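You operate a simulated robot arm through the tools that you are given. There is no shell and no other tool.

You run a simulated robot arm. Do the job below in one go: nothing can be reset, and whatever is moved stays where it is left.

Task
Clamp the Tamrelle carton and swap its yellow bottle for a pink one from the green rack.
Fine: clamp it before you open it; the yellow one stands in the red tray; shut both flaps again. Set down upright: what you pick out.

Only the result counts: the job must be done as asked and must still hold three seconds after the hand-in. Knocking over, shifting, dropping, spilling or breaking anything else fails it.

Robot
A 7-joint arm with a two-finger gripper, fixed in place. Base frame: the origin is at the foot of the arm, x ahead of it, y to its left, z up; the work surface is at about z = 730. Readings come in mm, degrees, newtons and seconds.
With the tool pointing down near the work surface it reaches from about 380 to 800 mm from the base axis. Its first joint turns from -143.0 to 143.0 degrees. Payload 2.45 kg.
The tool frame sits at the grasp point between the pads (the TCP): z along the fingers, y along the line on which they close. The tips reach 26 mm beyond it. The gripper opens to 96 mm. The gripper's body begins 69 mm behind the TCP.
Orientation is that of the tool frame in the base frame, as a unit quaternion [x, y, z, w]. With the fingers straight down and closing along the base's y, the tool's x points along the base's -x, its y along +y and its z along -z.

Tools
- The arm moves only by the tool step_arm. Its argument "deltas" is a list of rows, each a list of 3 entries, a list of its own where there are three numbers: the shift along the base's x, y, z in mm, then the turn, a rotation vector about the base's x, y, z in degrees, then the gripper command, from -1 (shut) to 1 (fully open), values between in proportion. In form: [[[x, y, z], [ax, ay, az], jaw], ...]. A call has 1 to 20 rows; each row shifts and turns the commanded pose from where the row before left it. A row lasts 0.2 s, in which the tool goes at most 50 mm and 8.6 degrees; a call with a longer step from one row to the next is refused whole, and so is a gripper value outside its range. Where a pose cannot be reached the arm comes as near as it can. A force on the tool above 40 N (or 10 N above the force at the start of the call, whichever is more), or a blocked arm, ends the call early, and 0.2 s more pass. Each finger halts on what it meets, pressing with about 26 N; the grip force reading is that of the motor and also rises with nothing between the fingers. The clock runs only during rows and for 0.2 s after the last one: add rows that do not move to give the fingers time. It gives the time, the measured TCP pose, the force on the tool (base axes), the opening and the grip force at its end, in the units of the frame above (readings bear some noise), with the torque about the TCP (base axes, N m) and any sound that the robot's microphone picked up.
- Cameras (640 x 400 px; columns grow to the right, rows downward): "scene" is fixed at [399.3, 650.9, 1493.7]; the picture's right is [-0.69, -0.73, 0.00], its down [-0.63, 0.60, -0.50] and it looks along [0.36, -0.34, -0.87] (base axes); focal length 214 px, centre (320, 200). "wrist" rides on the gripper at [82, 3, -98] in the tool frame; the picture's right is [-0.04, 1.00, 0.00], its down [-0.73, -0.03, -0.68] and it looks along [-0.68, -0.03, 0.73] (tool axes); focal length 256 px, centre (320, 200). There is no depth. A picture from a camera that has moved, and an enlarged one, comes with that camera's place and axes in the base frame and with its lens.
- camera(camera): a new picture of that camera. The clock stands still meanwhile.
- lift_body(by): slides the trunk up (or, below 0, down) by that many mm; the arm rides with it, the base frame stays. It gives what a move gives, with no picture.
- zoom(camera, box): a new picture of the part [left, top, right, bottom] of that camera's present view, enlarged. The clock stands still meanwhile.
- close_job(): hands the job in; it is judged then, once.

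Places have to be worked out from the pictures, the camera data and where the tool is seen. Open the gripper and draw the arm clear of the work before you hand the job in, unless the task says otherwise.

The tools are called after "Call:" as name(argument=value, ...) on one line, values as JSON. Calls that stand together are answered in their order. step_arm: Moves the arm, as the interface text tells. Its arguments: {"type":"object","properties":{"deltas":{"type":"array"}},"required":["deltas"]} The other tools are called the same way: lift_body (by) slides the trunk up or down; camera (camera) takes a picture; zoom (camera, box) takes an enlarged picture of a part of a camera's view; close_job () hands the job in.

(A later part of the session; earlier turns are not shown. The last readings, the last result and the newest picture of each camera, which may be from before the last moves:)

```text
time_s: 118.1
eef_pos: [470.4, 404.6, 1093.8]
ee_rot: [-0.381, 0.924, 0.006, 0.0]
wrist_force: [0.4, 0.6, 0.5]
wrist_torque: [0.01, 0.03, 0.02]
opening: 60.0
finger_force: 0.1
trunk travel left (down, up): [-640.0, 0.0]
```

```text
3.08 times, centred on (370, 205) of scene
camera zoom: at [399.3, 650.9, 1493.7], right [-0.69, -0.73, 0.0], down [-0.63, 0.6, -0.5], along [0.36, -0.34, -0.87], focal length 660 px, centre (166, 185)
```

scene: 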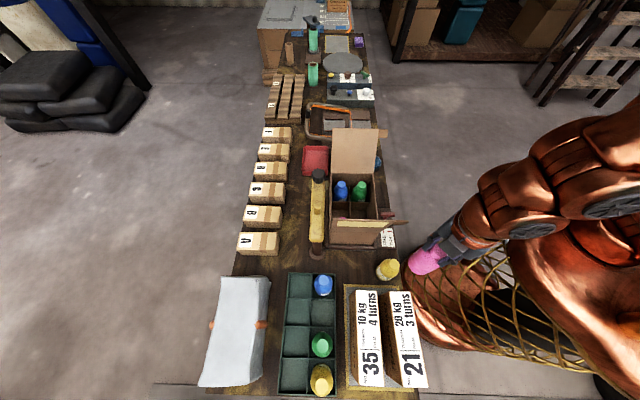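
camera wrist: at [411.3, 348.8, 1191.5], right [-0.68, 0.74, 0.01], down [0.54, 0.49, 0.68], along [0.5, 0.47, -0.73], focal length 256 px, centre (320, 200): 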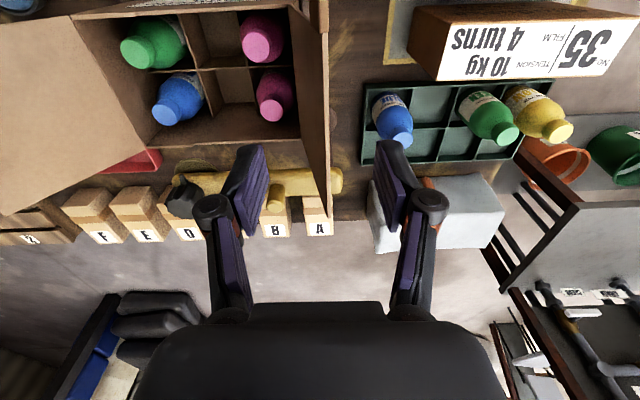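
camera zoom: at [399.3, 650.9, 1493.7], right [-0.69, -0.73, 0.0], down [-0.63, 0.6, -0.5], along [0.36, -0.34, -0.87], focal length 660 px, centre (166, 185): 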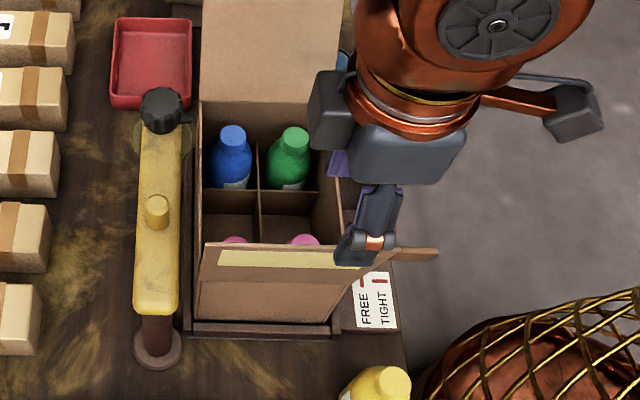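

The flap's top edge lies between the fingers, at about s = 48. I lower the fingers around it.

Call:
step_arm(deltas=[[[0, 0, -30], [0, 0, 0], 0.25], [[0, 0, -30], [0, 0, 0], 0.25], [[0, 0, 0], [0, 0, 0], 0.25]])

Call:
camera(camera="wrist")

Call:
zoom(camera="scene", box=[300, 140, 440, 270])

```text
time_s: 118.9
eef_pos: [470.5, 406.7, 1032.1]
ee_rot: [-0.381, 0.924, 0.006, 0.0]
wrist_force: [-0.1, 0.8, 0.1]
wrist_torque: [0.0, 0.0, 0.0]
opening: 59.9
finger_force: 0.0
trunk travel left (down, up): [-640.0, 0.0]
```

```text
taken
camera wrist: at [412.2, 349.7, 1131.0], right [-0.68, 0.74, 0.01], down [0.54, 0.49, 0.68], along [0.5, 0.47, -0.73], focal length 256 px, centre (320, 200)
```

wrist: 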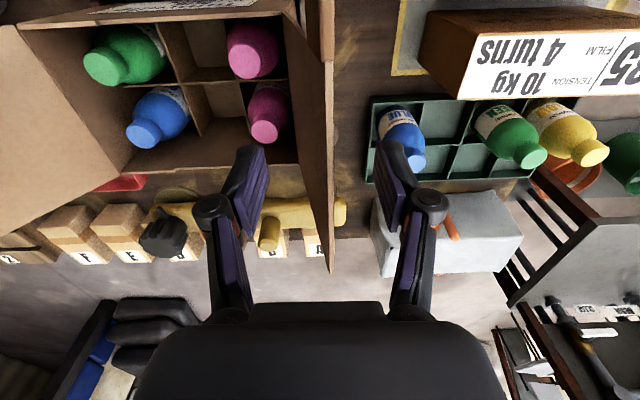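

```text
3.08 times, centred on (370, 205) of scene
camera zoom: at [399.3, 650.9, 1493.7], right [-0.69, -0.73, 0.0], down [-0.63, 0.6, -0.5], along [0.36, -0.34, -0.87], focal length 660 px, centre (166, 185)
```

zoom: 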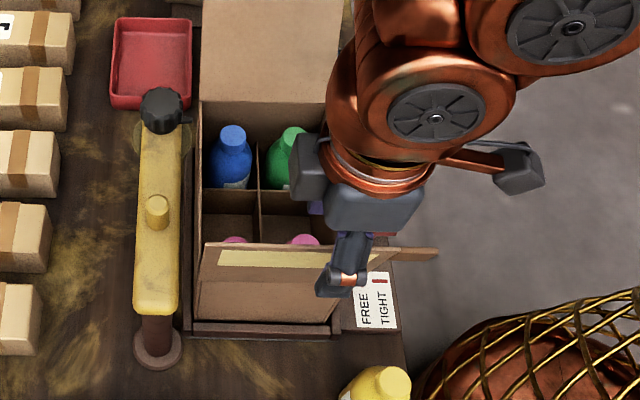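

The flap is straddled. I move along +s, pushing it up past vertical, and watch the force.

Call:
step_arm(deltas=[[[10, -10, -1], [0, 0, 0], 0.25], [[10, -10, -2], [0, 0, 0], 0.25], [[10, -10, -2], [0, 0, 0], 0.25], [[10, -10, -2], [0, 0, 0], 0.25], [[0, 0, 0], [0, 0, 0], 0.25]])

Call:
camera(camera="wrist")

```text
time_s: 120.1
eef_pos: [509.9, 365.3, 1025.7]
ee_rot: [-0.382, 0.924, 0.006, 0.0]
wrist_force: [-0.1, -0.6, 0.0]
wrist_torque: [0.05, -0.01, -0.01]
opening: 60.0
finger_force: 0.1
trunk travel left (down, up): [-640.0, 0.0]
```

```text
taken
camera wrist: at [451.1, 308.6, 1124.2], right [-0.68, 0.74, 0.01], down [0.54, 0.49, 0.68], along [0.5, 0.47, -0.73], focal length 256 px, centre (320, 200)
```

wrist: 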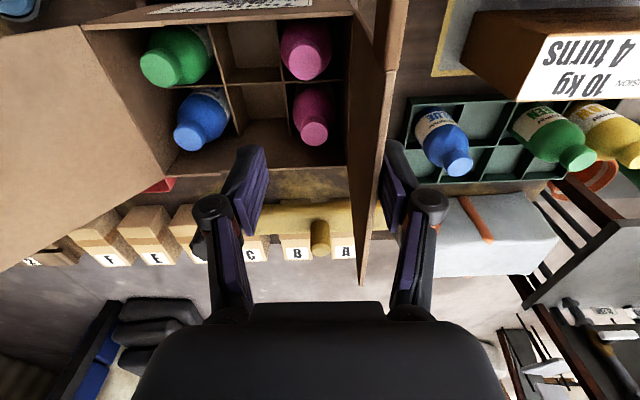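

The flap is nearly upright against the trailing finger. I push on past vertical, lowering along the arc.

Call:
step_arm(deltas=[[[8, -8, -2], [0, 0, 0], 0.25], [[8, -8, -3], [0, 0, 0], 0.25], [[0, 0, 0], [0, 0, 0], 0.25], [[0, 0, 0], [0, 0, 0], 0.25]])

Call:
camera(camera="wrist")

```text
time_s: 121.1
eef_pos: [525.6, 350.1, 1021.0]
ee_rot: [-0.382, 0.924, 0.007, 0.0]
wrist_force: [0.5, -0.2, 0.0]
wrist_torque: [0.0, -0.01, 0.0]
opening: 60.2
finger_force: 0.0
trunk travel left (down, up): [-640.0, 0.0]
```

```text
taken
camera wrist: at [466.8, 292.8, 1119.1], right [-0.68, 0.74, 0.01], down [0.54, 0.49, 0.68], along [0.5, 0.47, -0.73], focal length 256 px, centre (320, 200)
```

wrist: 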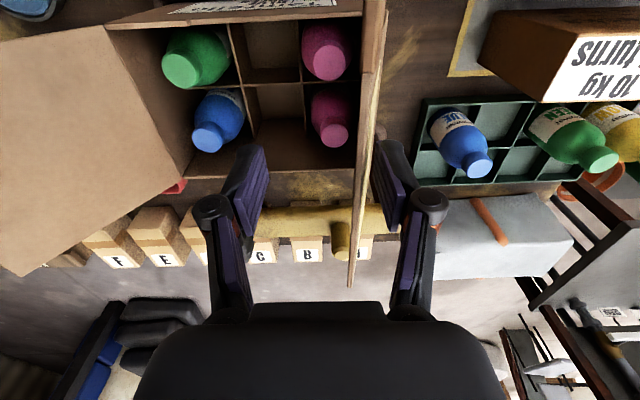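

It is right about vertical. I push further.

Call:
step_arm(deltas=[[[8, -8, -3], [0, 0, 0], 0.25], [[8, -8, -4], [0, 0, 0], 0.25], [[0, 0, 0], [0, 0, 0], 0.25], [[0, 0, 0], [0, 0, 0], 0.25], [[0, 0, 0], [0, 0, 0], 0.25]])

Call:
camera(camera="wrist")

```text
time_s: 122.3
eef_pos: [542.1, 331.9, 1013.7]
ee_rot: [-0.382, 0.924, 0.006, 0.0]
wrist_force: [-0.2, 0.1, -0.6]
wrist_torque: [-0.04, 0.01, -0.02]
opening: 59.9
finger_force: 0.0
trunk travel left (down, up): [-640.0, 0.0]
```

```text
taken
camera wrist: at [482.8, 276.3, 1112.2], right [-0.68, 0.74, 0.01], down [0.54, 0.49, 0.68], along [0.5, 0.47, -0.73], focal length 256 px, centre (320, 200)
```

wrist: 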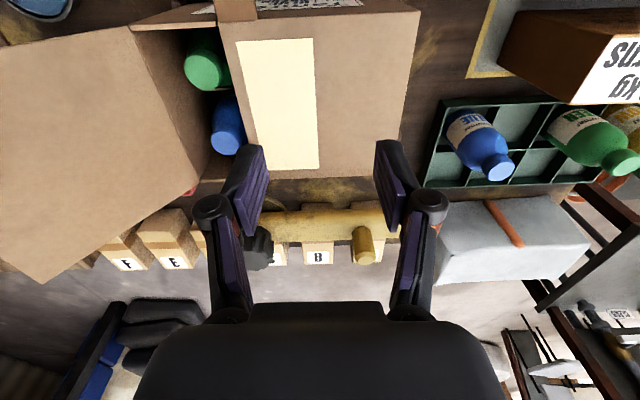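

The inner flap tipped over and now appears to lie closed. I check in the scene view and rise.

Call:
step_arm(deltas=[[[0, 0, 38], [0, 0, 0], 0.25], [[0, 0, 38], [0, 0, 0], 0.25]])

Call:
zoom(camera="scene", box=[300, 140, 440, 270])

Call:
camera(camera="wrist")

```text
time_s: 122.9
eef_pos: [541.5, 332.4, 1091.2]
ee_rot: [-0.382, 0.924, 0.007, 0.0]
wrist_force: [-0.2, 0.2, -0.4]
wrist_torque: [-0.01, 0.02, 0.0]
opening: 60.0
finger_force: 0.0
trunk travel left (down, up): [-640.0, 0.0]
```

```text
3.08 times, centred on (370, 205) of scene
camera zoom: at [399.3, 650.9, 1493.7], right [-0.69, -0.73, 0.0], down [-0.63, 0.6, -0.5], along [0.36, -0.34, -0.87], focal length 660 px, centre (166, 185)
```

zoom: 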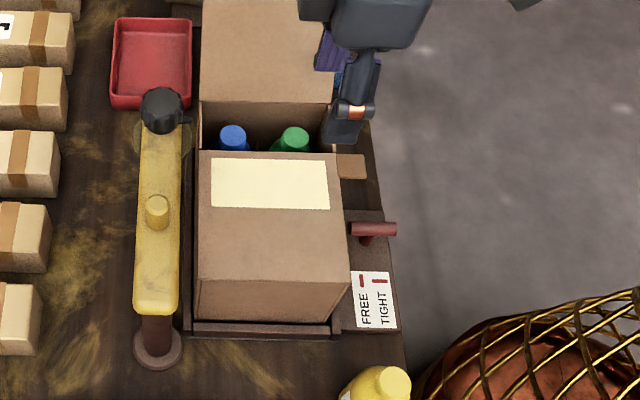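

```text
taken
camera wrist: at [482.2, 276.3, 1189.7], right [-0.68, 0.74, 0.01], down [0.54, 0.49, 0.68], along [0.5, 0.47, -0.73], focal length 256 px, centre (320, 200)
```

wrist: 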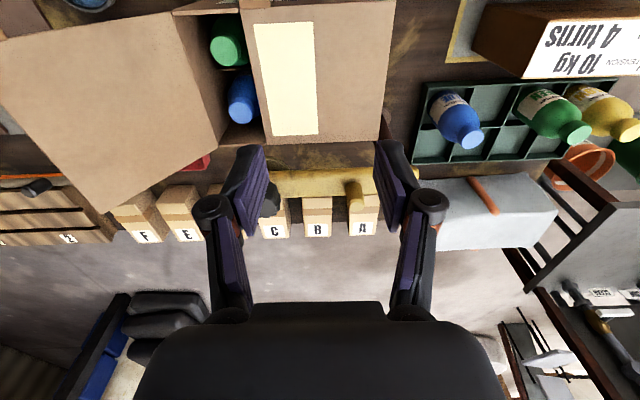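

The inner flap is closed. The outer flap's top edge is at about s = 374, z = 1004 (leaning about 123°). I move above it.

Call:
step_arm(deltas=[[[29.4, -34.5, 0], [0, 0, 0], 0.25], [[29.4, -34.5, 0], [0, 0, 0], 0.25], [[29.4, -34.5, 0], [0, 0, 0], 0.25], [[29.4, -34.5, 0], [0, 0, 0], 0.25], [[29.4, -34.5, 0], [0, 0, 0], 0.25], [[0, 0, 0], [0, 0, 0], 0.25]])

Call:
camera(camera="wrist")

Call:
zoom(camera="scene", box=[280, 100, 420, 230])

```text
time_s: 124.3
eef_pos: [690.2, 159.7, 1089.5]
ee_rot: [-0.382, 0.924, 0.006, 0.0]
wrist_force: [-0.4, 0.5, -0.2]
wrist_torque: [0.01, 0.0, -0.02]
opening: 60.0
finger_force: 0.1
trunk travel left (down, up): [-640.0, 0.0]
```

```text
taken
camera wrist: at [630.9, 102.8, 1188.1], right [-0.68, 0.74, 0.01], down [0.54, 0.49, 0.68], along [0.5, 0.47, -0.73], focal length 256 px, centre (320, 200)
```

wrist: 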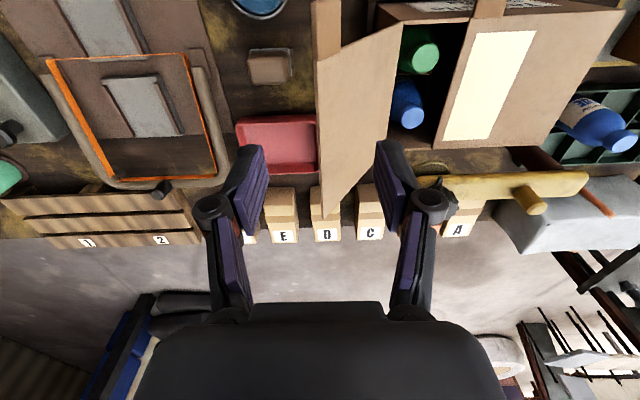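

```text
3.08 times, centred on (350, 165) of scene
camera zoom: at [399.3, 650.9, 1493.7], right [-0.69, -0.73, 0.0], down [-0.63, 0.6, -0.5], along [0.36, -0.34, -0.87], focal length 660 px, centre (228, 308)
```

zoom: 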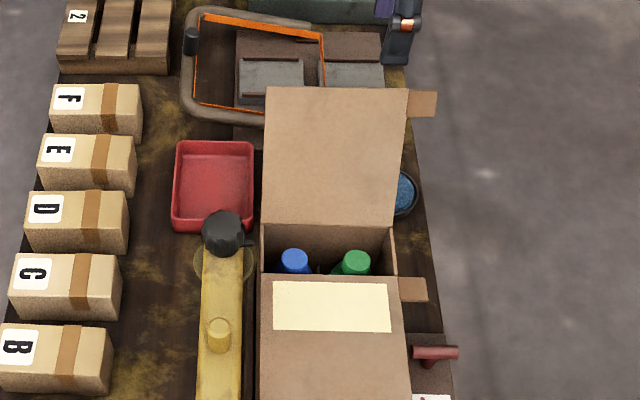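

The edge is centred. I lower the fingers around it.

Call:
step_arm(deltas=[[[0, 0, -30], [0, 0, 0], 0.25], [[0, 0, -30], [0, 0, 0], 0.25], [[0, 0, -20], [0, 0, 0], 0.25], [[0, 0, 0], [0, 0, 0], 0.25]])

Call:
camera(camera="wrist")

```text
time_s: 125.3
eef_pos: [689.5, 160.2, 1009.2]
ee_rot: [-0.381, 0.924, 0.007, 0.0]
wrist_force: [-0.3, -0.5, -0.3]
wrist_torque: [0.0, 0.04, -0.03]
opening: 60.1
finger_force: 0.1
trunk travel left (down, up): [-640.0, 0.0]
```

```text
taken
camera wrist: at [630.5, 103.9, 1108.6], right [-0.68, 0.74, 0.01], down [0.54, 0.49, 0.68], along [0.5, 0.47, -0.73], focal length 256 px, centre (320, 200)
```

wrist: 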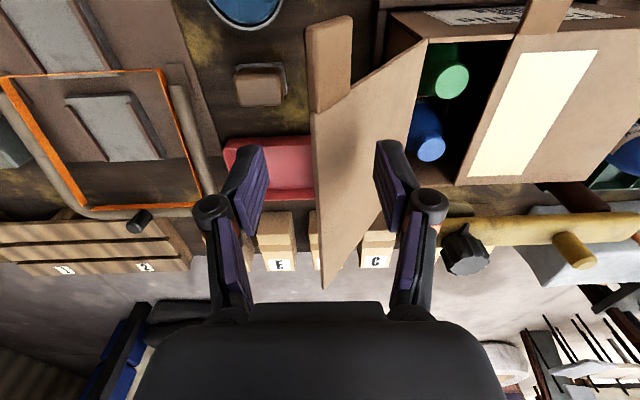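

Now I move toward -s, pushing the flap up with the trailing finger.

Call:
step_arm(deltas=[[[-13.5, 13.5, 2], [0, 0, 0], 0.25], [[-13.5, 13.5, 2], [0, 0, 0], 0.25], [[-13.5, 13.5, 2], [0, 0, 0], 0.25], [[-13.5, 13.5, 0], [0, 0, 0], 0.25], [[-10, 10, 0], [0, 0, 0], 0.25], [[0, 0, 0], [0, 0, 0], 0.25]])

Call:
camera(camera="wrist")

```text
time_s: 126.7
eef_pos: [624.7, 224.5, 1015.6]
ee_rot: [-0.382, 0.924, 0.006, 0.0]
wrist_force: [0.1, 1.1, 1.2]
wrist_torque: [0.03, 0.03, -0.01]
opening: 60.1
finger_force: 0.0
trunk travel left (down, up): [-640.0, 0.0]
```

```text
taken
camera wrist: at [566.0, 168.4, 1114.0], right [-0.68, 0.74, 0.01], down [0.54, 0.49, 0.68], along [0.5, 0.47, -0.73], focal length 256 px, centre (320, 200)
```

wrist: 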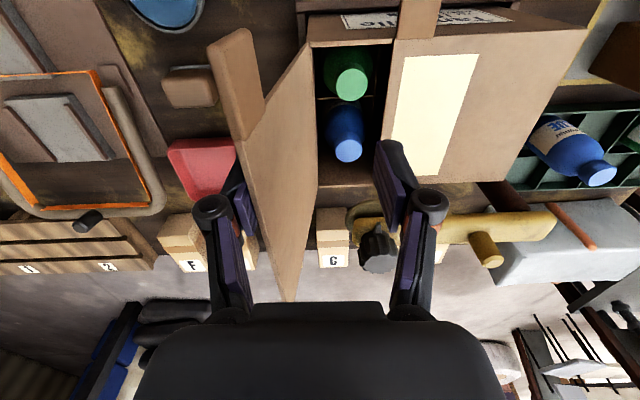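

It works and the flap follows. I continue past vertical while lowering a little so the leading finger can catch it.

Call:
step_arm(deltas=[[[-9, 9, -2], [0, 0, 0], 0.25], [[-9, 9, -3], [0, 0, 0], 0.25], [[-7, 7, -3], [0, 0, 0], 0.25], [[0, 0, 0], [0, 0, 0], 0.25]])

Call:
camera(camera="wrist")

```text
time_s: 127.7
eef_pos: [600.7, 250.1, 1007.3]
ee_rot: [-0.382, 0.924, 0.006, 0.0]
wrist_force: [-0.5, 0.5, 0.3]
wrist_torque: [0.03, -0.01, -0.02]
opening: 60.2
finger_force: 0.0
trunk travel left (down, up): [-640.0, 0.0]
```

```text
taken
camera wrist: at [541.2, 193.4, 1105.6], right [-0.68, 0.74, 0.01], down [0.54, 0.49, 0.68], along [0.5, 0.47, -0.73], focal length 256 px, centre (320, 200)
```

wrist: 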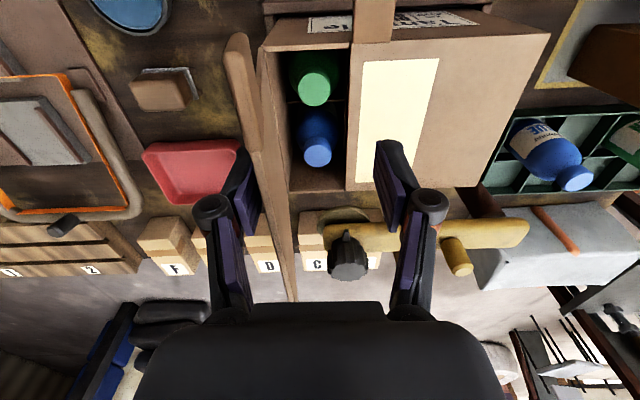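

Nearly vertical. A bit more, lowering to keep the tips below the edge.

Call:
step_arm(deltas=[[[-7, 7, -3], [0, 0, 0], 0.25], [[-6, 6, -4], [0, 0, 0], 0.25], [[0, 0, 0], [0, 0, 0], 0.25], [[0, 0, 0], [0, 0, 0], 0.25]])

Call:
camera(camera="wrist")

```text
time_s: 128.7
eef_pos: [586.7, 263.5, 1000.4]
ee_rot: [-0.382, 0.924, 0.007, 0.0]
wrist_force: [-0.6, 0.9, -0.4]
wrist_torque: [-0.02, 0.01, -0.02]
opening: 60.2
finger_force: 0.3
trunk travel left (down, up): [-640.0, 0.0]
```

```text
taken
camera wrist: at [527.5, 206.4, 1098.9], right [-0.68, 0.74, 0.01], down [0.54, 0.49, 0.68], along [0.5, 0.47, -0.73], focal length 256 px, centre (320, 200)
```

wrist: 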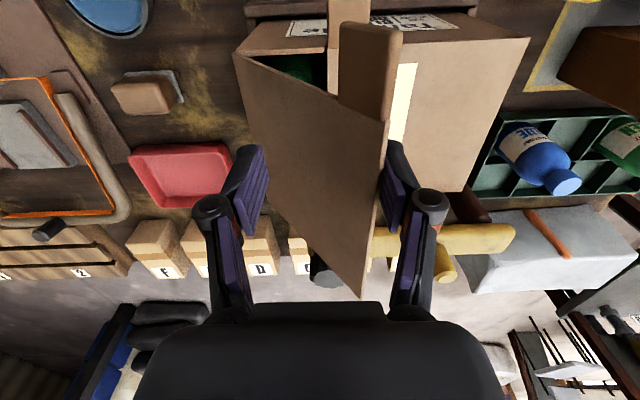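

The leading finger holds the flap at about 50°. I lower it along its arc.

Call:
step_arm(deltas=[[[-6, 6, -11], [0, 0, 0], 0.25], [[-6, 6, -11], [0, 0, 0], 0.25], [[-5, 5, -11], [0, 0, 0], 0.25], [[-5, 5, -10], [0, 0, 0], 0.25], [[-4, 4, -11], [0, 0, 0], 0.25], [[-4, 4, -11], [0, 0, 0], 0.25], [[0, 0, 0], [0, 0, 0], 0.25]])

Call:
camera(camera="wrist")

Call:
zoom(camera="scene", box=[300, 140, 440, 270])

```text
time_s: 130.3
eef_pos: [555.6, 293.9, 937.9]
ee_rot: [-0.383, 0.924, 0.006, 0.001]
wrist_force: [-7.5, 6.2, 24.0]
wrist_torque: [-1.71, -1.16, -0.43]
opening: 64.9
finger_force: 25.8
trunk travel left (down, up): [-640.0, 0.0]
```

```text
taken
camera wrist: at [496.6, 236.9, 1035.9], right [-0.68, 0.74, 0.01], down [0.54, 0.49, 0.68], along [0.5, 0.47, -0.73], focal length 256 px, centre (320, 200)
```

wrist: 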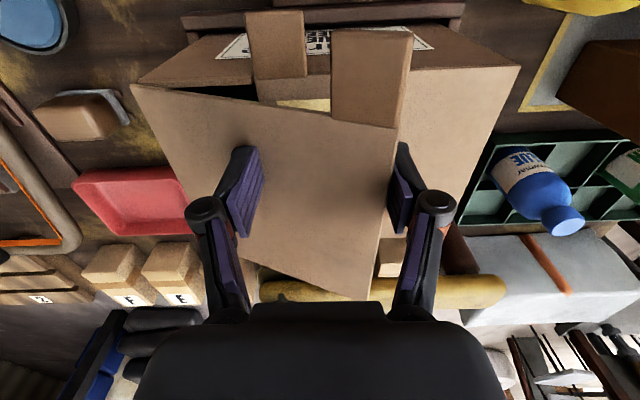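

```text
3.08 times, centred on (370, 205) of scene
camera zoom: at [399.3, 650.9, 1493.7], right [-0.69, -0.73, 0.0], down [-0.63, 0.6, -0.5], along [0.36, -0.34, -0.87], focal length 660 px, centre (166, 185)
```

zoom: 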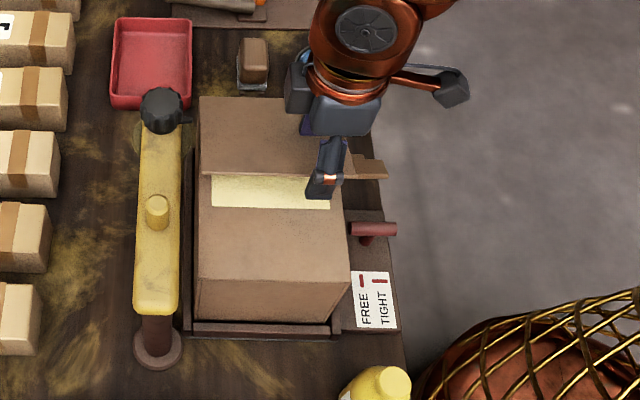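

The two fingers are squeezing the flap between them (24 N). I move along -s with a slight rise so the edge slips off the leading finger.

Call:
step_arm(deltas=[[[-5, 5, 5], [0, 0, 0], 0.35], [[-8, 8, 2], [0, 0, 0], 0.35], [[-10, 10, 0], [0, 0, 0], 0.35], [[0, 0, 0], [0, 0, 0], 0.35]])

Call:
camera(camera="wrist")

Call:
zoom(camera="scene", box=[300, 140, 440, 270])

```text
time_s: 131.3
eef_pos: [533.4, 315.6, 942.5]
ee_rot: [-0.382, 0.924, 0.006, 0.0]
wrist_force: [-0.1, -0.5, -1.1]
wrist_torque: [-0.02, 0.01, 0.02]
opening: 64.9
finger_force: 0.0
trunk travel left (down, up): [-640.0, 0.0]
```

```text
taken
camera wrist: at [475.3, 259.2, 1041.4], right [-0.68, 0.74, 0.01], down [0.54, 0.49, 0.68], along [0.5, 0.47, -0.73], focal length 256 px, centre (320, 200)
```

wrist: 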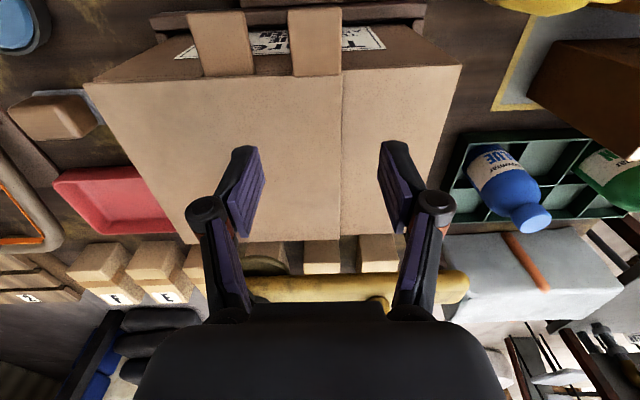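

```text
3.08 times, centred on (370, 205) of scene
camera zoom: at [399.3, 650.9, 1493.7], right [-0.69, -0.73, 0.0], down [-0.63, 0.6, -0.5], along [0.36, -0.34, -0.87], focal length 660 px, centre (166, 185)
```

zoom: 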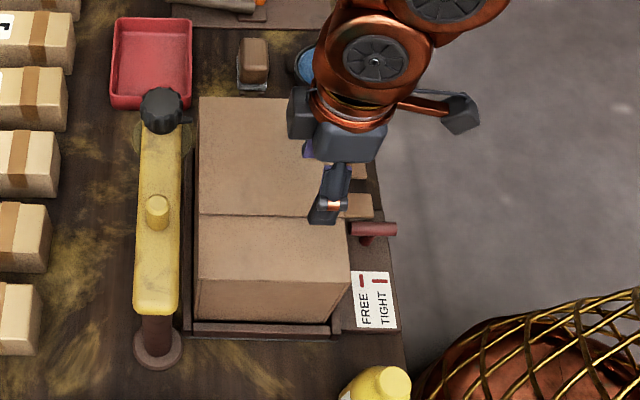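

Both flaps are shut flat. Now for the yellow bottle: first I test, empty-handed, whether a 30° outward lean reaches the tray spot around (836, 250).

Call:
step_arm(deltas=[[[0, 0, 35], [0, 0, 0], 0.2], [[0, 0, 35], [0, 0, 0], 0], [[0, 0, 0], [0, 0, -7.1], 0], [[0, 0, 0], [0, 0, -7.1], 0], [[0, 0, 0], [0, 0, -7.1], 0], [[0, 0, 0], [0, 0, -7.1], 0], [[0, 0, 0], [2.14, -7.19, 0], 0], [[0, 0, 0], [2.14, -7.19, 0], 0], [[0, 0, 0], [2.14, -7.19, 0], 0], [[0, 0, 0], [2.14, -7.19, 0], 0], [[36, -8, -3], [0, 0, 0], 0], [[36, -8, -3], [0, 0, 0], 0], [[36, -8, -3], [0, 0, 0], 0], [[36, -8, -3], [0, 0, 0], 0], [[36, -8, -3], [0, 0, 0], 0]])

Call:
camera(camera="wrist")

Call:
camera(camera="scene")

```text
time_s: 134.5
eef_pos: [715.1, 275.3, 997.6]
ee_rot: [-0.14, 0.955, 0.044, 0.258]
wrist_force: [-0.6, -0.1, 0.5]
wrist_torque: [-0.02, 0.0, 0.01]
opening: 48.0
finger_force: 0.0
trunk travel left (down, up): [-640.0, 0.0]
```

```text
taken
camera wrist: at [599.2, 243.0, 1042.8], right [-0.26, 0.97, 0.03], down [0.29, 0.05, 0.96], along [0.92, 0.25, -0.29], focal length 256 px, centre (320, 200)
```

wrist: 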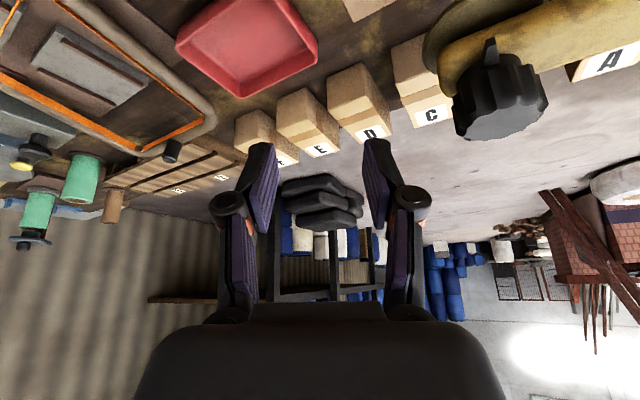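

```text
taken
```

scene: 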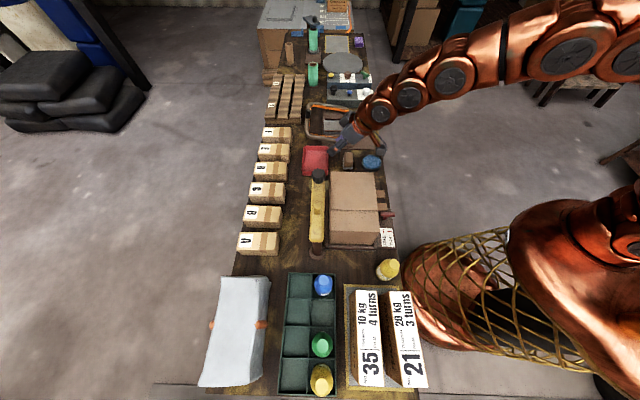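

The arm reached (715, 275) easily. I continue to the tray spot and lower it to the actual release height range to confirm reach.

Call:
step_arm(deltas=[[[36, -8, -10], [0, 0, 0], 0], [[36, -8, -10], [0, 0, 0], 0], [[36, -8, -10], [0, 0, 0], 0], [[14, -2, -20], [0, 0, 0], 0], [[0, 0, -25], [0, 0, 0], 0], [[0, 0, -25], [0, 0, 0], 0]])

Call:
camera(camera="wrist")

Call:
zoom(camera="scene", box=[270, 110, 410, 220])

```text
time_s: 135.9
eef_pos: [836.2, 249.4, 896.8]
ee_rot: [-0.141, 0.955, 0.043, 0.257]
wrist_force: [0.3, -0.5, -0.7]
wrist_torque: [0.03, 0.0, -0.02]
opening: 48.0
finger_force: 0.0
trunk travel left (down, up): [-640.0, 0.0]
```

```text
taken
camera wrist: at [720.9, 217.4, 941.5], right [-0.26, 0.97, 0.03], down [0.29, 0.05, 0.96], along [0.92, 0.25, -0.29], focal length 256 px, centre (320, 200)
```

wrist: 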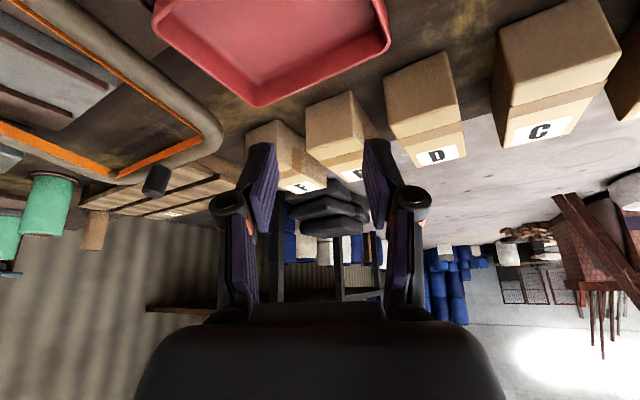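

```text
3.64 times, centred on (340, 165) of scene
camera zoom: at [399.3, 650.9, 1493.7], right [-0.69, -0.73, 0.0], down [-0.63, 0.6, -0.5], along [0.36, -0.34, -0.87], focal length 780 px, centre (247, 327)
```

zoom: 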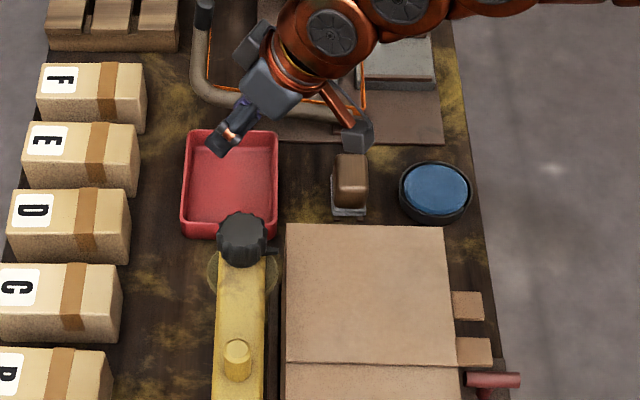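

The arm reaches (836, 249, 897) with a 30° lean. The tray's middle is nearer (863, 240), so I test that point down to release height too.

Call:
step_arm(deltas=[[[13.3, -4.5, -12], [0, 0, 0], 0], [[13.3, -4.5, -12], [0, 0, 0], 0], [[0, 0, -10], [0, 0, 0], 0]])

Call:
camera(camera="wrist")

Call:
zoom(camera="scene", box=[270, 110, 410, 220])

```text
time_s: 136.7
eef_pos: [863.4, 241.2, 863.1]
ee_rot: [-0.141, 0.955, 0.044, 0.257]
wrist_force: [0.2, -0.6, 0.2]
wrist_torque: [0.0, -0.03, 0.01]
opening: 47.9
finger_force: 0.0
trunk travel left (down, up): [-640.0, 0.0]
```

```text
taken
camera wrist: at [748.0, 208.2, 908.2], right [-0.26, 0.97, 0.03], down [0.29, 0.05, 0.96], along [0.92, 0.25, -0.29], focal length 256 px, centre (320, 200)
```

wrist: 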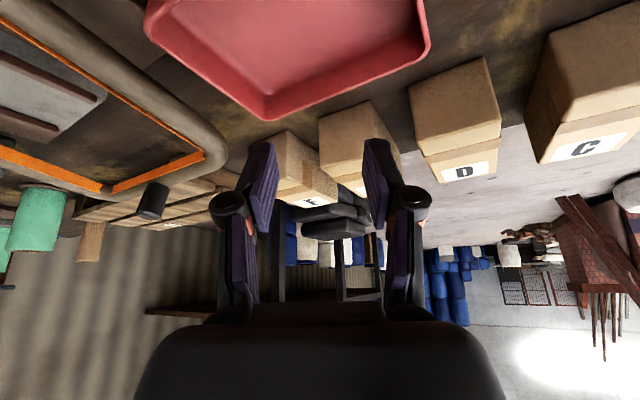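

```text
3.64 times, centred on (340, 165) of scene
camera zoom: at [399.3, 650.9, 1493.7], right [-0.69, -0.73, 0.0], down [-0.63, 0.6, -0.5], along [0.36, -0.34, -0.87], focal length 780 px, centre (247, 327)
```

zoom: 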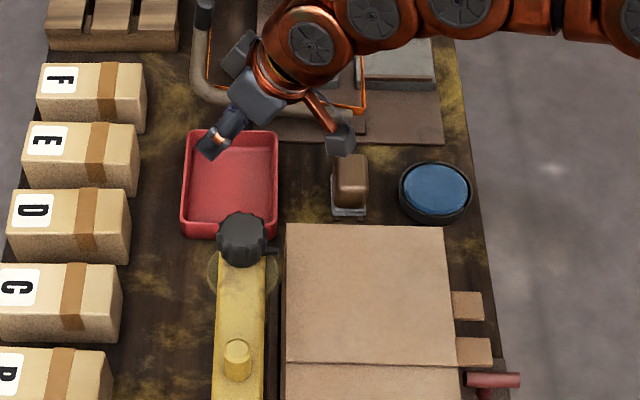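

The arm reaches the tray's middle too. The best spot is about (872, 232). I rise, swing back and turn to come over the parked yellow bottle with the same 30° lean.

Call:
step_arm(deltas=[[[-10, 2, 45], [0, 0, 0], 0], [[-10, 2, 45], [0, 0, 0], 0], [[-10, 2, 45], [0, 0, 0], 0], [[-46.6, 8.6, 2], [0, 0, 0], 0], [[-46.6, 8.6, 2], [0, 0, 0], 0], [[-46.6, 8.6, 2], [0, 0, 0], 0], [[-46.6, 8.6, 2], [0, 0, 0], 0], [[-46.6, 8.6, 2], [0, 0, 0], 0], [[-41, 15.2, 0], [0, 0, 5.08], 0], [[-41, 15.2, 0], [0, 0, 5.08], 0], [[-41, 15.2, 0], [0, 0, 5.08], 0], [[-41, 15.2, 0], [0, 0, 5.08], -0.08], [[-41, 15.2, 0], [0, 0, 5.08], -0.08], [[-41, 15.2, 0], [0, 0, 5.08], -0.08], [[0, 0, 0], [0, 0, 0], -0.08]])

Call:
camera(camera="wrist")

Call:
camera(camera="scene")

```text
time_s: 139.9
eef_pos: [353.7, 381.6, 1009.9]
ee_rot: [-0.387, 0.884, 0.11, 0.237]
wrist_force: [-0.4, 0.2, -0.9]
wrist_torque: [0.01, -0.02, 0.01]
opening: 44.4
finger_force: 0.1
trunk travel left (down, up): [-640.0, 0.0]
```

```text
taken
camera wrist: at [270.8, 294.3, 1053.2], right [-0.71, 0.7, 0.03], down [0.23, 0.19, 0.96], along [0.66, 0.69, -0.29], focal length 256 px, centre (320, 200)
```

wrist: 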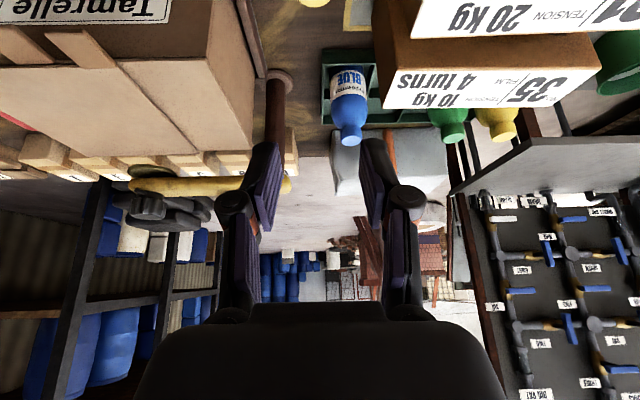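

```text
taken
```

scene: 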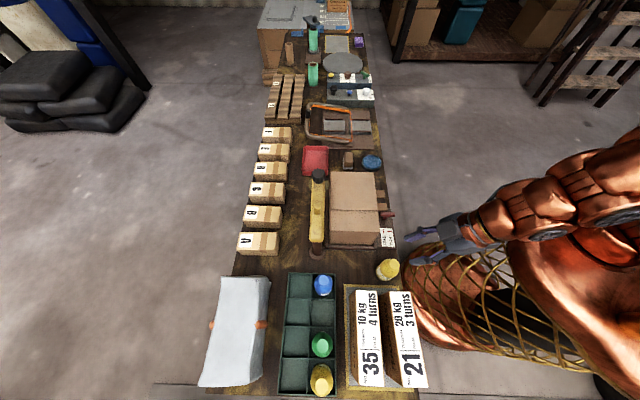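

The lean is 30° and the closing axis is level. I descend to just above the yellow cap and check the alignment.

Call:
step_arm(deltas=[[[0, 0, -40], [0, 0, 0], -0.08], [[0, 0, -40], [0, 0, 0], -0.08], [[0, 0, 0], [0, 0, 0], -0.08]])

Call:
camera(camera="wrist")

```text
time_s: 140.7
eef_pos: [353.7, 381.6, 929.6]
ee_rot: [-0.387, 0.884, 0.11, 0.237]
wrist_force: [0.2, 0.1, 1.1]
wrist_torque: [0.02, -0.02, 0.0]
opening: 44.1
finger_force: 0.1
trunk travel left (down, up): [-640.0, 0.0]
```

```text
taken
camera wrist: at [270.9, 294.9, 973.7], right [-0.71, 0.7, 0.03], down [0.23, 0.19, 0.96], along [0.67, 0.69, -0.29], focal length 256 px, centre (320, 200)
```

wrist: 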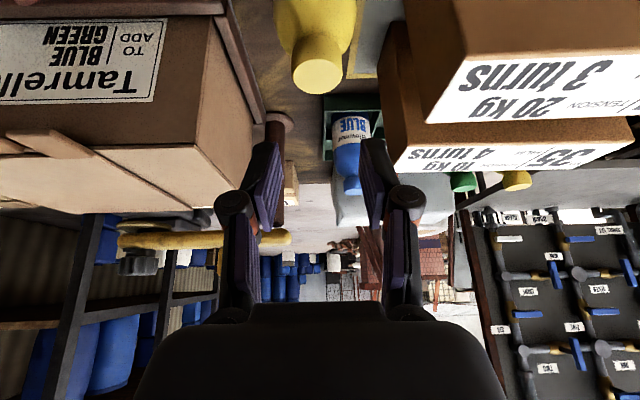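

The cap computes to (359, 387, 853), as expected. I descend around it.

Call:
step_arm(deltas=[[[0, 0, -30], [0, 0, 0], -0.08], [[0, 0, -25], [0, 0, 0], -0.08], [[0, 0, -14], [0, 0, 0], -0.08], [[0, 0, 0], [0, 0, 0], -0.08]])

Call:
camera(camera="wrist")

```text
time_s: 141.7
eef_pos: [353.8, 381.2, 860.2]
ee_rot: [-0.387, 0.885, 0.11, 0.236]
wrist_force: [-0.9, -0.1, 0.5]
wrist_torque: [0.0, 0.01, 0.02]
opening: 44.3
finger_force: 0.1
trunk travel left (down, up): [-640.0, 0.0]
```

```text
taken
camera wrist: at [271.1, 293.7, 903.9], right [-0.71, 0.7, 0.03], down [0.23, 0.19, 0.96], along [0.67, 0.69, -0.29], focal length 256 px, centre (320, 200)
```

wrist: 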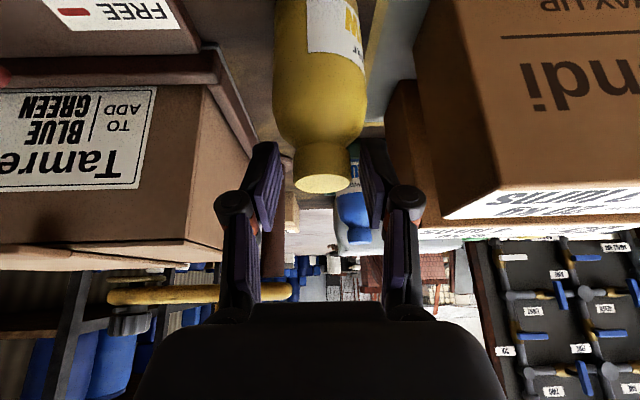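

The cap is well between the pads. I close on it.

Call:
step_arm(deltas=[[[0, 0, 0], [0, 0, 0], -0.25], [[0, 0, 0], [0, 0, 0], -0.4], [[0, 0, 0], [0, 0, 0], -1], [[0, 0, 0], [0, 0, 0], -1], [[0, 0, 0], [0, 0, 0], -1]])

Call:
camera(camera="wrist")

```text
time_s: 142.9
eef_pos: [353.7, 382.0, 859.6]
ee_rot: [-0.387, 0.884, 0.11, 0.237]
wrist_force: [-1.5, -0.4, 0.3]
wrist_torque: [-0.1, 0.08, 0.01]
opening: 30.9
finger_force: 26.0
trunk travel left (down, up): [-640.0, 0.0]
```

```text
taken
camera wrist: at [271.0, 293.8, 904.1], right [-0.71, 0.7, 0.03], down [0.23, 0.19, 0.96], along [0.67, 0.69, -0.29], focal length 256 px, centre (320, 200)
```

wrist: 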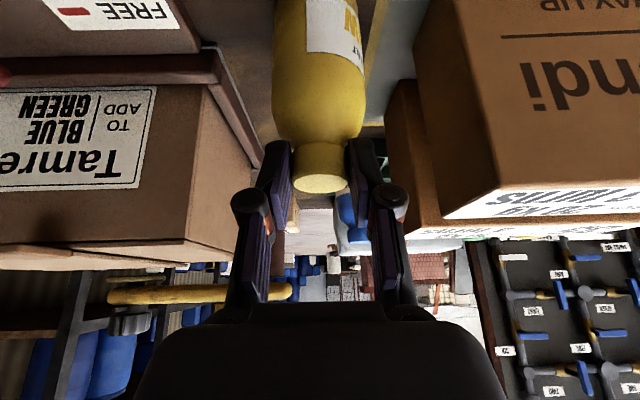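

Gripped at 30.9 mm. I lift the yellow bottle straight up.

Call:
step_arm(deltas=[[[0, 0, 8], [0, 0, 0], -1], [[0, 0, 15], [0, 0, 0], -1], [[0, 0, 25], [0, 0, 0], -1], [[0, 0, 30], [0, 0, 0], -1], [[0, 0, 35], [0, 0, 0], -1], [[0, 0, 35], [0, 0, 0], -1], [[0, 0, 30], [0, 0, 0], -1], [[0, 0, 0], [0, 0, 0], -1]])

Call:
camera(camera="wrist")

Call:
zoom(camera="scene", box=[320, 160, 500, 310])

```text
time_s: 144.7
eef_pos: [353.7, 380.8, 1037.7]
ee_rot: [-0.387, 0.885, 0.11, 0.236]
wrist_force: [0.0, -0.4, -2.8]
wrist_torque: [-0.07, -0.01, 0.02]
opening: 31.0
finger_force: 26.4
trunk travel left (down, up): [-640.0, 0.0]
```

```text
taken
camera wrist: at [271.0, 294.5, 1082.0], right [-0.71, 0.7, 0.03], down [0.23, 0.19, 0.96], along [0.67, 0.69, -0.29], focal length 256 px, centre (320, 200)
```

wrist: 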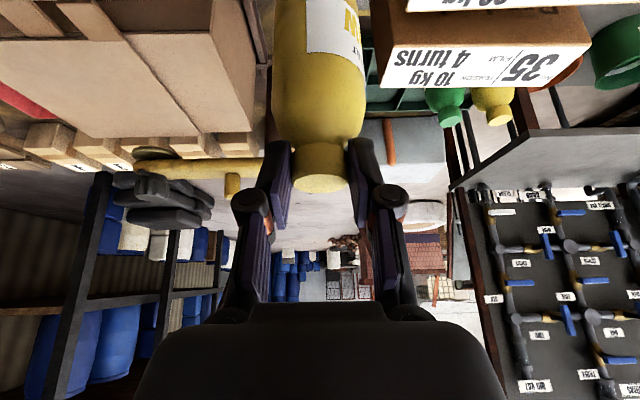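

```text
2.67 times, centred on (410, 235) of scene
camera zoom: at [399.3, 650.9, 1493.7], right [-0.69, -0.73, 0.0], down [-0.63, 0.6, -0.5], along [0.36, -0.34, -0.87], focal length 572 px, centre (80, 107)
```

zoom: 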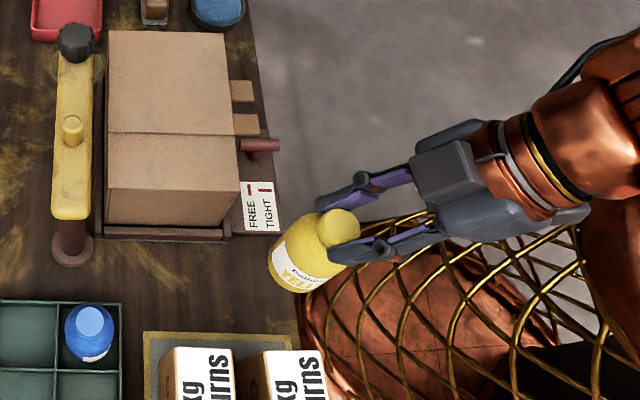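

The bottle hangs upright. I carry it back over the closed carton toward the tray, keeping height until past the carton.

Call:
step_arm(deltas=[[[41, -15.2, 0], [0, 0, -5.08], -1], [[41, -15.2, 0], [0, 0, -5.08], -1], [[41, -15.2, 0], [0, 0, -5.08], -1], [[41, -15.2, 0], [0, 0, -5.08], -1], [[41, -15.2, 0], [0, 0, -5.08], -1], [[41, -15.2, 0], [0, 0, -5.08], -1], [[40, -10, 0], [0, 0, 0], -1], [[40, -10, 0], [0, 0, 0], -1], [[40, -10, 0], [0, 0, 0], -1], [[0, 0, 0], [0, 0, 0], -1]])

Call:
camera(camera="wrist")

Call:
zoom(camera="scene", box=[270, 100, 430, 240])

```text
time_s: 146.9
eef_pos: [721.0, 259.4, 1038.5]
ee_rot: [-0.14, 0.955, 0.045, 0.258]
wrist_force: [-0.1, 0.6, -2.7]
wrist_torque: [-0.03, 0.03, -0.01]
opening: 30.8
finger_force: 26.3
trunk travel left (down, up): [-640.0, 0.0]
```

```text
taken
camera wrist: at [605.8, 226.8, 1082.2], right [-0.26, 0.97, 0.03], down [0.29, 0.05, 0.96], along [0.92, 0.25, -0.29], focal length 256 px, centre (320, 200)
```

wrist: 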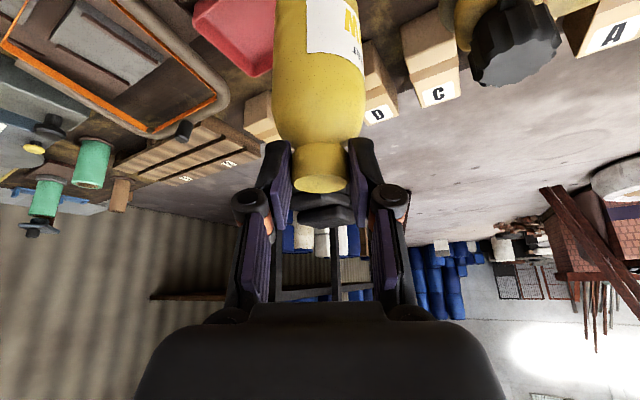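

```text
2.86 times, centred on (350, 170) of scene
camera zoom: at [399.3, 650.9, 1493.7], right [-0.69, -0.73, 0.0], down [-0.63, 0.6, -0.5], along [0.36, -0.34, -0.87], focal length 613 px, centre (234, 286)
```

zoom: 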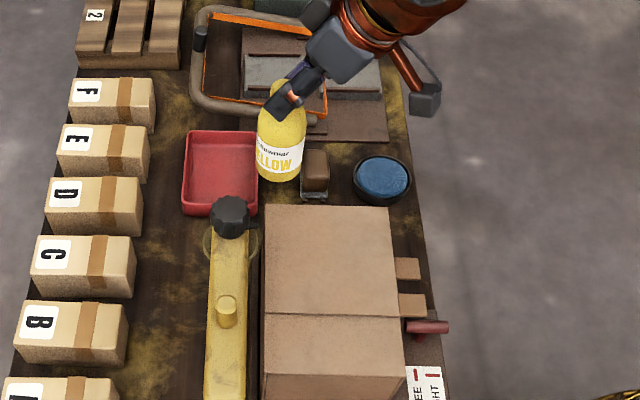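

The bottle is past the carton, with the tray ahead. I move over the tray target and descend to just above its rim.

Call:
step_arm(deltas=[[[29, -5.9, -20], [0, 0, 0], -1], [[29, -5.9, -20], [0, 0, 0], -1], [[29, -5.9, -20], [0, 0, 0], -1], [[29, -5.9, -25], [0, 0, 0], -1], [[27.4, -5.8, -25], [0, 0, 0], -1], [[0, 0, 0], [0, 0, 0], -1]])

Call:
camera(camera="wrist")

Call:
zoom(camera="scene", box=[270, 110, 380, 210])

```text
time_s: 148.3
eef_pos: [863.8, 229.6, 927.0]
ee_rot: [-0.14, 0.955, 0.043, 0.258]
wrist_force: [-0.5, 0.7, -2.7]
wrist_torque: [-0.01, 0.01, -0.02]
opening: 31.0
finger_force: 26.3
trunk travel left (down, up): [-640.0, 0.0]
```

```text
taken
camera wrist: at [748.3, 196.8, 972.0], right [-0.26, 0.97, 0.03], down [0.29, 0.05, 0.96], along [0.92, 0.25, -0.29], focal length 256 px, centre (320, 200)
```

wrist: 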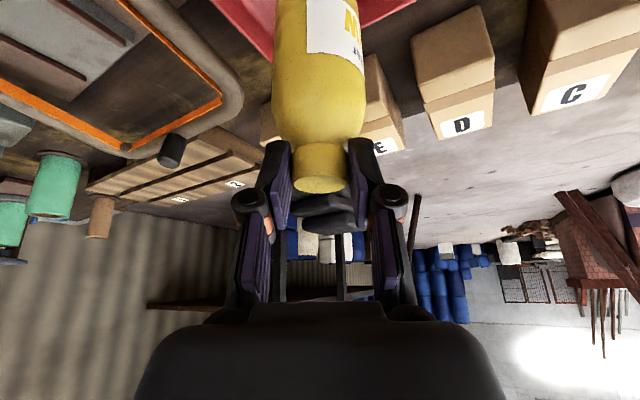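

```text
4.00 times, centred on (325, 160) of scene
camera zoom: at [399.3, 650.9, 1493.7], right [-0.69, -0.73, 0.0], down [-0.63, 0.6, -0.5], along [0.36, -0.34, -0.87], focal length 858 px, centre (300, 360)
```

zoom: 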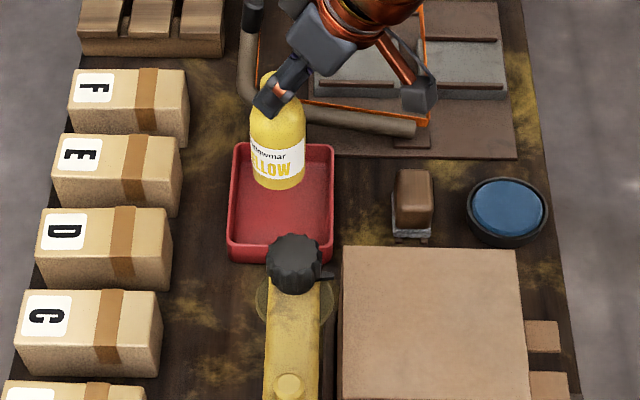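

The base will land well inside the tray floor. I descend to about 10 mm above touchdown.

Call:
step_arm(deltas=[[[0, 0, -20], [0, 0, 0], -1], [[0, 0, -20], [0, 0, 0], -1], [[0, 0, -13], [0, 0, 0], -1], [[0, 0, 0], [0, 0, 0], -1]])

Call:
zoom(camera="scene", box=[270, 110, 380, 210])

Call:
step_arm(deltas=[[[0, 0, -3], [0, 0, 0], -1], [[0, 0, 0], [0, 0, 0], -1]])

```text
time_s: 149.3
eef_pos: [863.3, 231.0, 874.1]
ee_rot: [-0.14, 0.955, 0.044, 0.257]
wrist_force: [0.7, 0.1, -2.6]
wrist_torque: [0.0, 0.02, 0.0]
opening: 31.0
finger_force: 25.6
trunk travel left (down, up): [-640.0, 0.0]
```

```text
4.00 times, centred on (325, 160) of scene
camera zoom: at [399.3, 650.9, 1493.7], right [-0.69, -0.73, 0.0], down [-0.63, 0.6, -0.5], along [0.36, -0.34, -0.87], focal length 858 px, centre (300, 360)
```

zoom: 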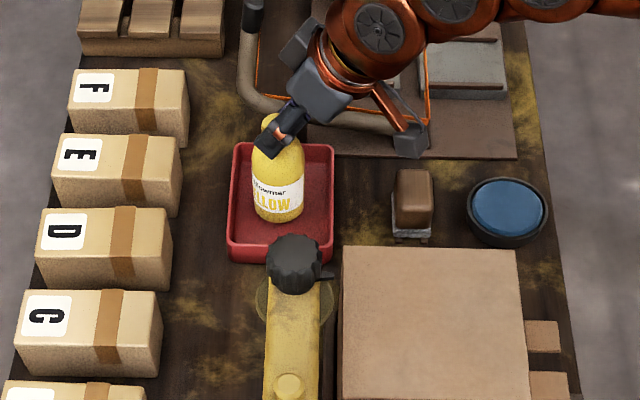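

```text
time_s: 149.9
eef_pos: [863.1, 231.2, 871.7]
ee_rot: [-0.14, 0.955, 0.045, 0.257]
wrist_force: [-1.1, -0.5, -2.0]
wrist_torque: [0.02, 0.05, 0.0]
opening: 31.3
finger_force: 25.9
trunk travel left (down, up): [-640.0, 0.0]
```

It is nearly down inside the tray. I take small steps until contact.

Call:
step_arm(deltas=[[[0, 0, -2], [0, 0, 0], -1], [[0, 0, 0], [0, 0, 0], -1]])

Call:
step_arm(deltas=[[[0, 0, -2], [0, 0, 0], -1], [[0, 0, 0], [0, 0, 0], -1]])

Call:
step_arm(deltas=[[[0, 0, -1.5], [0, 0, 0], -1], [[0, 0, 0], [0, 0, 0], -1]])

```text
time_s: 150.5
eef_pos: [862.4, 229.7, 869.5]
ee_rot: [-0.141, 0.955, 0.044, 0.258]
wrist_force: [0.3, 0.3, -2.6]
wrist_torque: [-0.02, 0.04, -0.01]
opening: 31.0
finger_force: 26.0
trunk travel left (down, up): [-640.0, 0.0]
```

```text
time_s: 151.1
eef_pos: [863.1, 230.4, 867.7]
ee_rot: [-0.141, 0.955, 0.044, 0.259]
wrist_force: [-0.4, -0.1, -3.1]
wrist_torque: [-0.03, 0.02, 0.04]
opening: 30.8
finger_force: 26.2
trunk travel left (down, up): [-640.0, 0.0]
```

```text
time_s: 151.7
eef_pos: [863.4, 230.1, 865.6]
ee_rot: [-0.14, 0.955, 0.043, 0.257]
wrist_force: [-0.3, 0.3, -2.9]
wrist_torque: [0.0, 0.0, 0.01]
opening: 31.0
finger_force: 25.8
trunk travel left (down, up): [-640.0, 0.0]
```

Call:
step_arm(deltas=[[[0, 0, -1.5], [0, 0, 0], -1], [[0, 0, 0], [0, 0, 0], -1]])

Call:
step_arm(deltas=[[[0, 0, -1.5], [0, 0, 0], -1], [[0, 0, 0], [0, 0, 0], -1]])

```text
time_s: 152.3
eef_pos: [862.5, 230.5, 864.6]
ee_rot: [-0.141, 0.955, 0.044, 0.258]
wrist_force: [-0.5, 0.5, -3.0]
wrist_torque: [-0.02, 0.01, 0.01]
opening: 31.0
finger_force: 26.2
trunk travel left (down, up): [-640.0, 0.0]
```

```text
time_s: 152.9
eef_pos: [864.4, 231.4, 864.3]
ee_rot: [-0.141, 0.955, 0.044, 0.258]
wrist_force: [-0.1, -0.3, 2.2]
wrist_torque: [0.0, 0.02, 0.0]
opening: 31.0
finger_force: 26.4
trunk travel left (down, up): [-640.0, 0.0]
```

Contact (force changed by 5 N). I open the fingers and rise straight up.

Call:
step_arm(deltas=[[[0, 0, 0], [0, 0, 0], -0.3], [[0, 0, 0], [0, 0, 0], -0.15], [[0, 0, 0], [0, 0, 0], -0.08], [[0, 0, 0], [0, 0, 0], -0.08], [[0, 0, 8], [0, 0, 0], -0.08], [[0, 0, 15], [0, 0, 0], -0.08], [[0, 0, 30], [0, 0, 0], -0.08], [[-5, 1.5, 40], [0, 0, 0], -0.08]])

Call:
camera(camera="wrist")

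Call:
zoom(camera="scene", box=[270, 110, 380, 210])

```text
time_s: 154.7
eef_pos: [857.5, 231.4, 955.0]
ee_rot: [-0.14, 0.955, 0.044, 0.256]
wrist_force: [-0.5, -0.9, 0.0]
wrist_torque: [0.05, -0.02, -0.03]
opening: 44.1
finger_force: 0.1
trunk travel left (down, up): [-640.0, 0.0]
```

```text
taken
camera wrist: at [742.4, 199.1, 1000.1], right [-0.26, 0.97, 0.03], down [0.29, 0.05, 0.96], along [0.92, 0.25, -0.29], focal length 256 px, centre (320, 200)
```

wrist: 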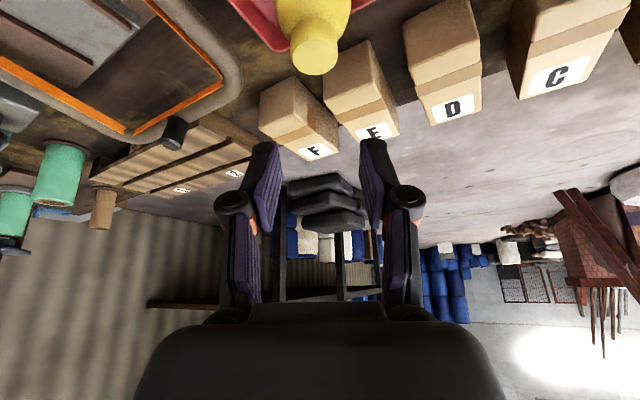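

```text
4.00 times, centred on (325, 160) of scene
camera zoom: at [399.3, 650.9, 1493.7], right [-0.69, -0.73, 0.0], down [-0.63, 0.6, -0.5], along [0.36, -0.34, -0.87], focal length 858 px, centre (300, 360)
```

zoom: 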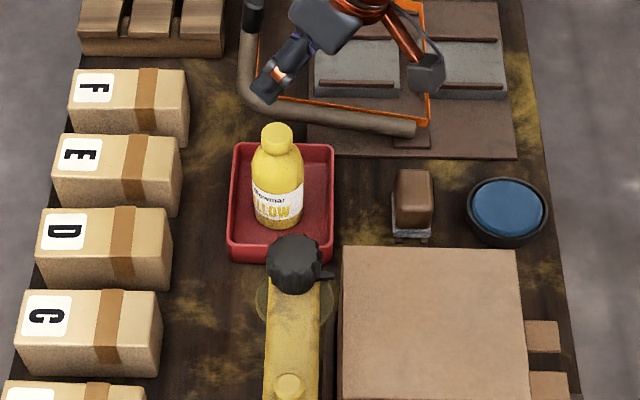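

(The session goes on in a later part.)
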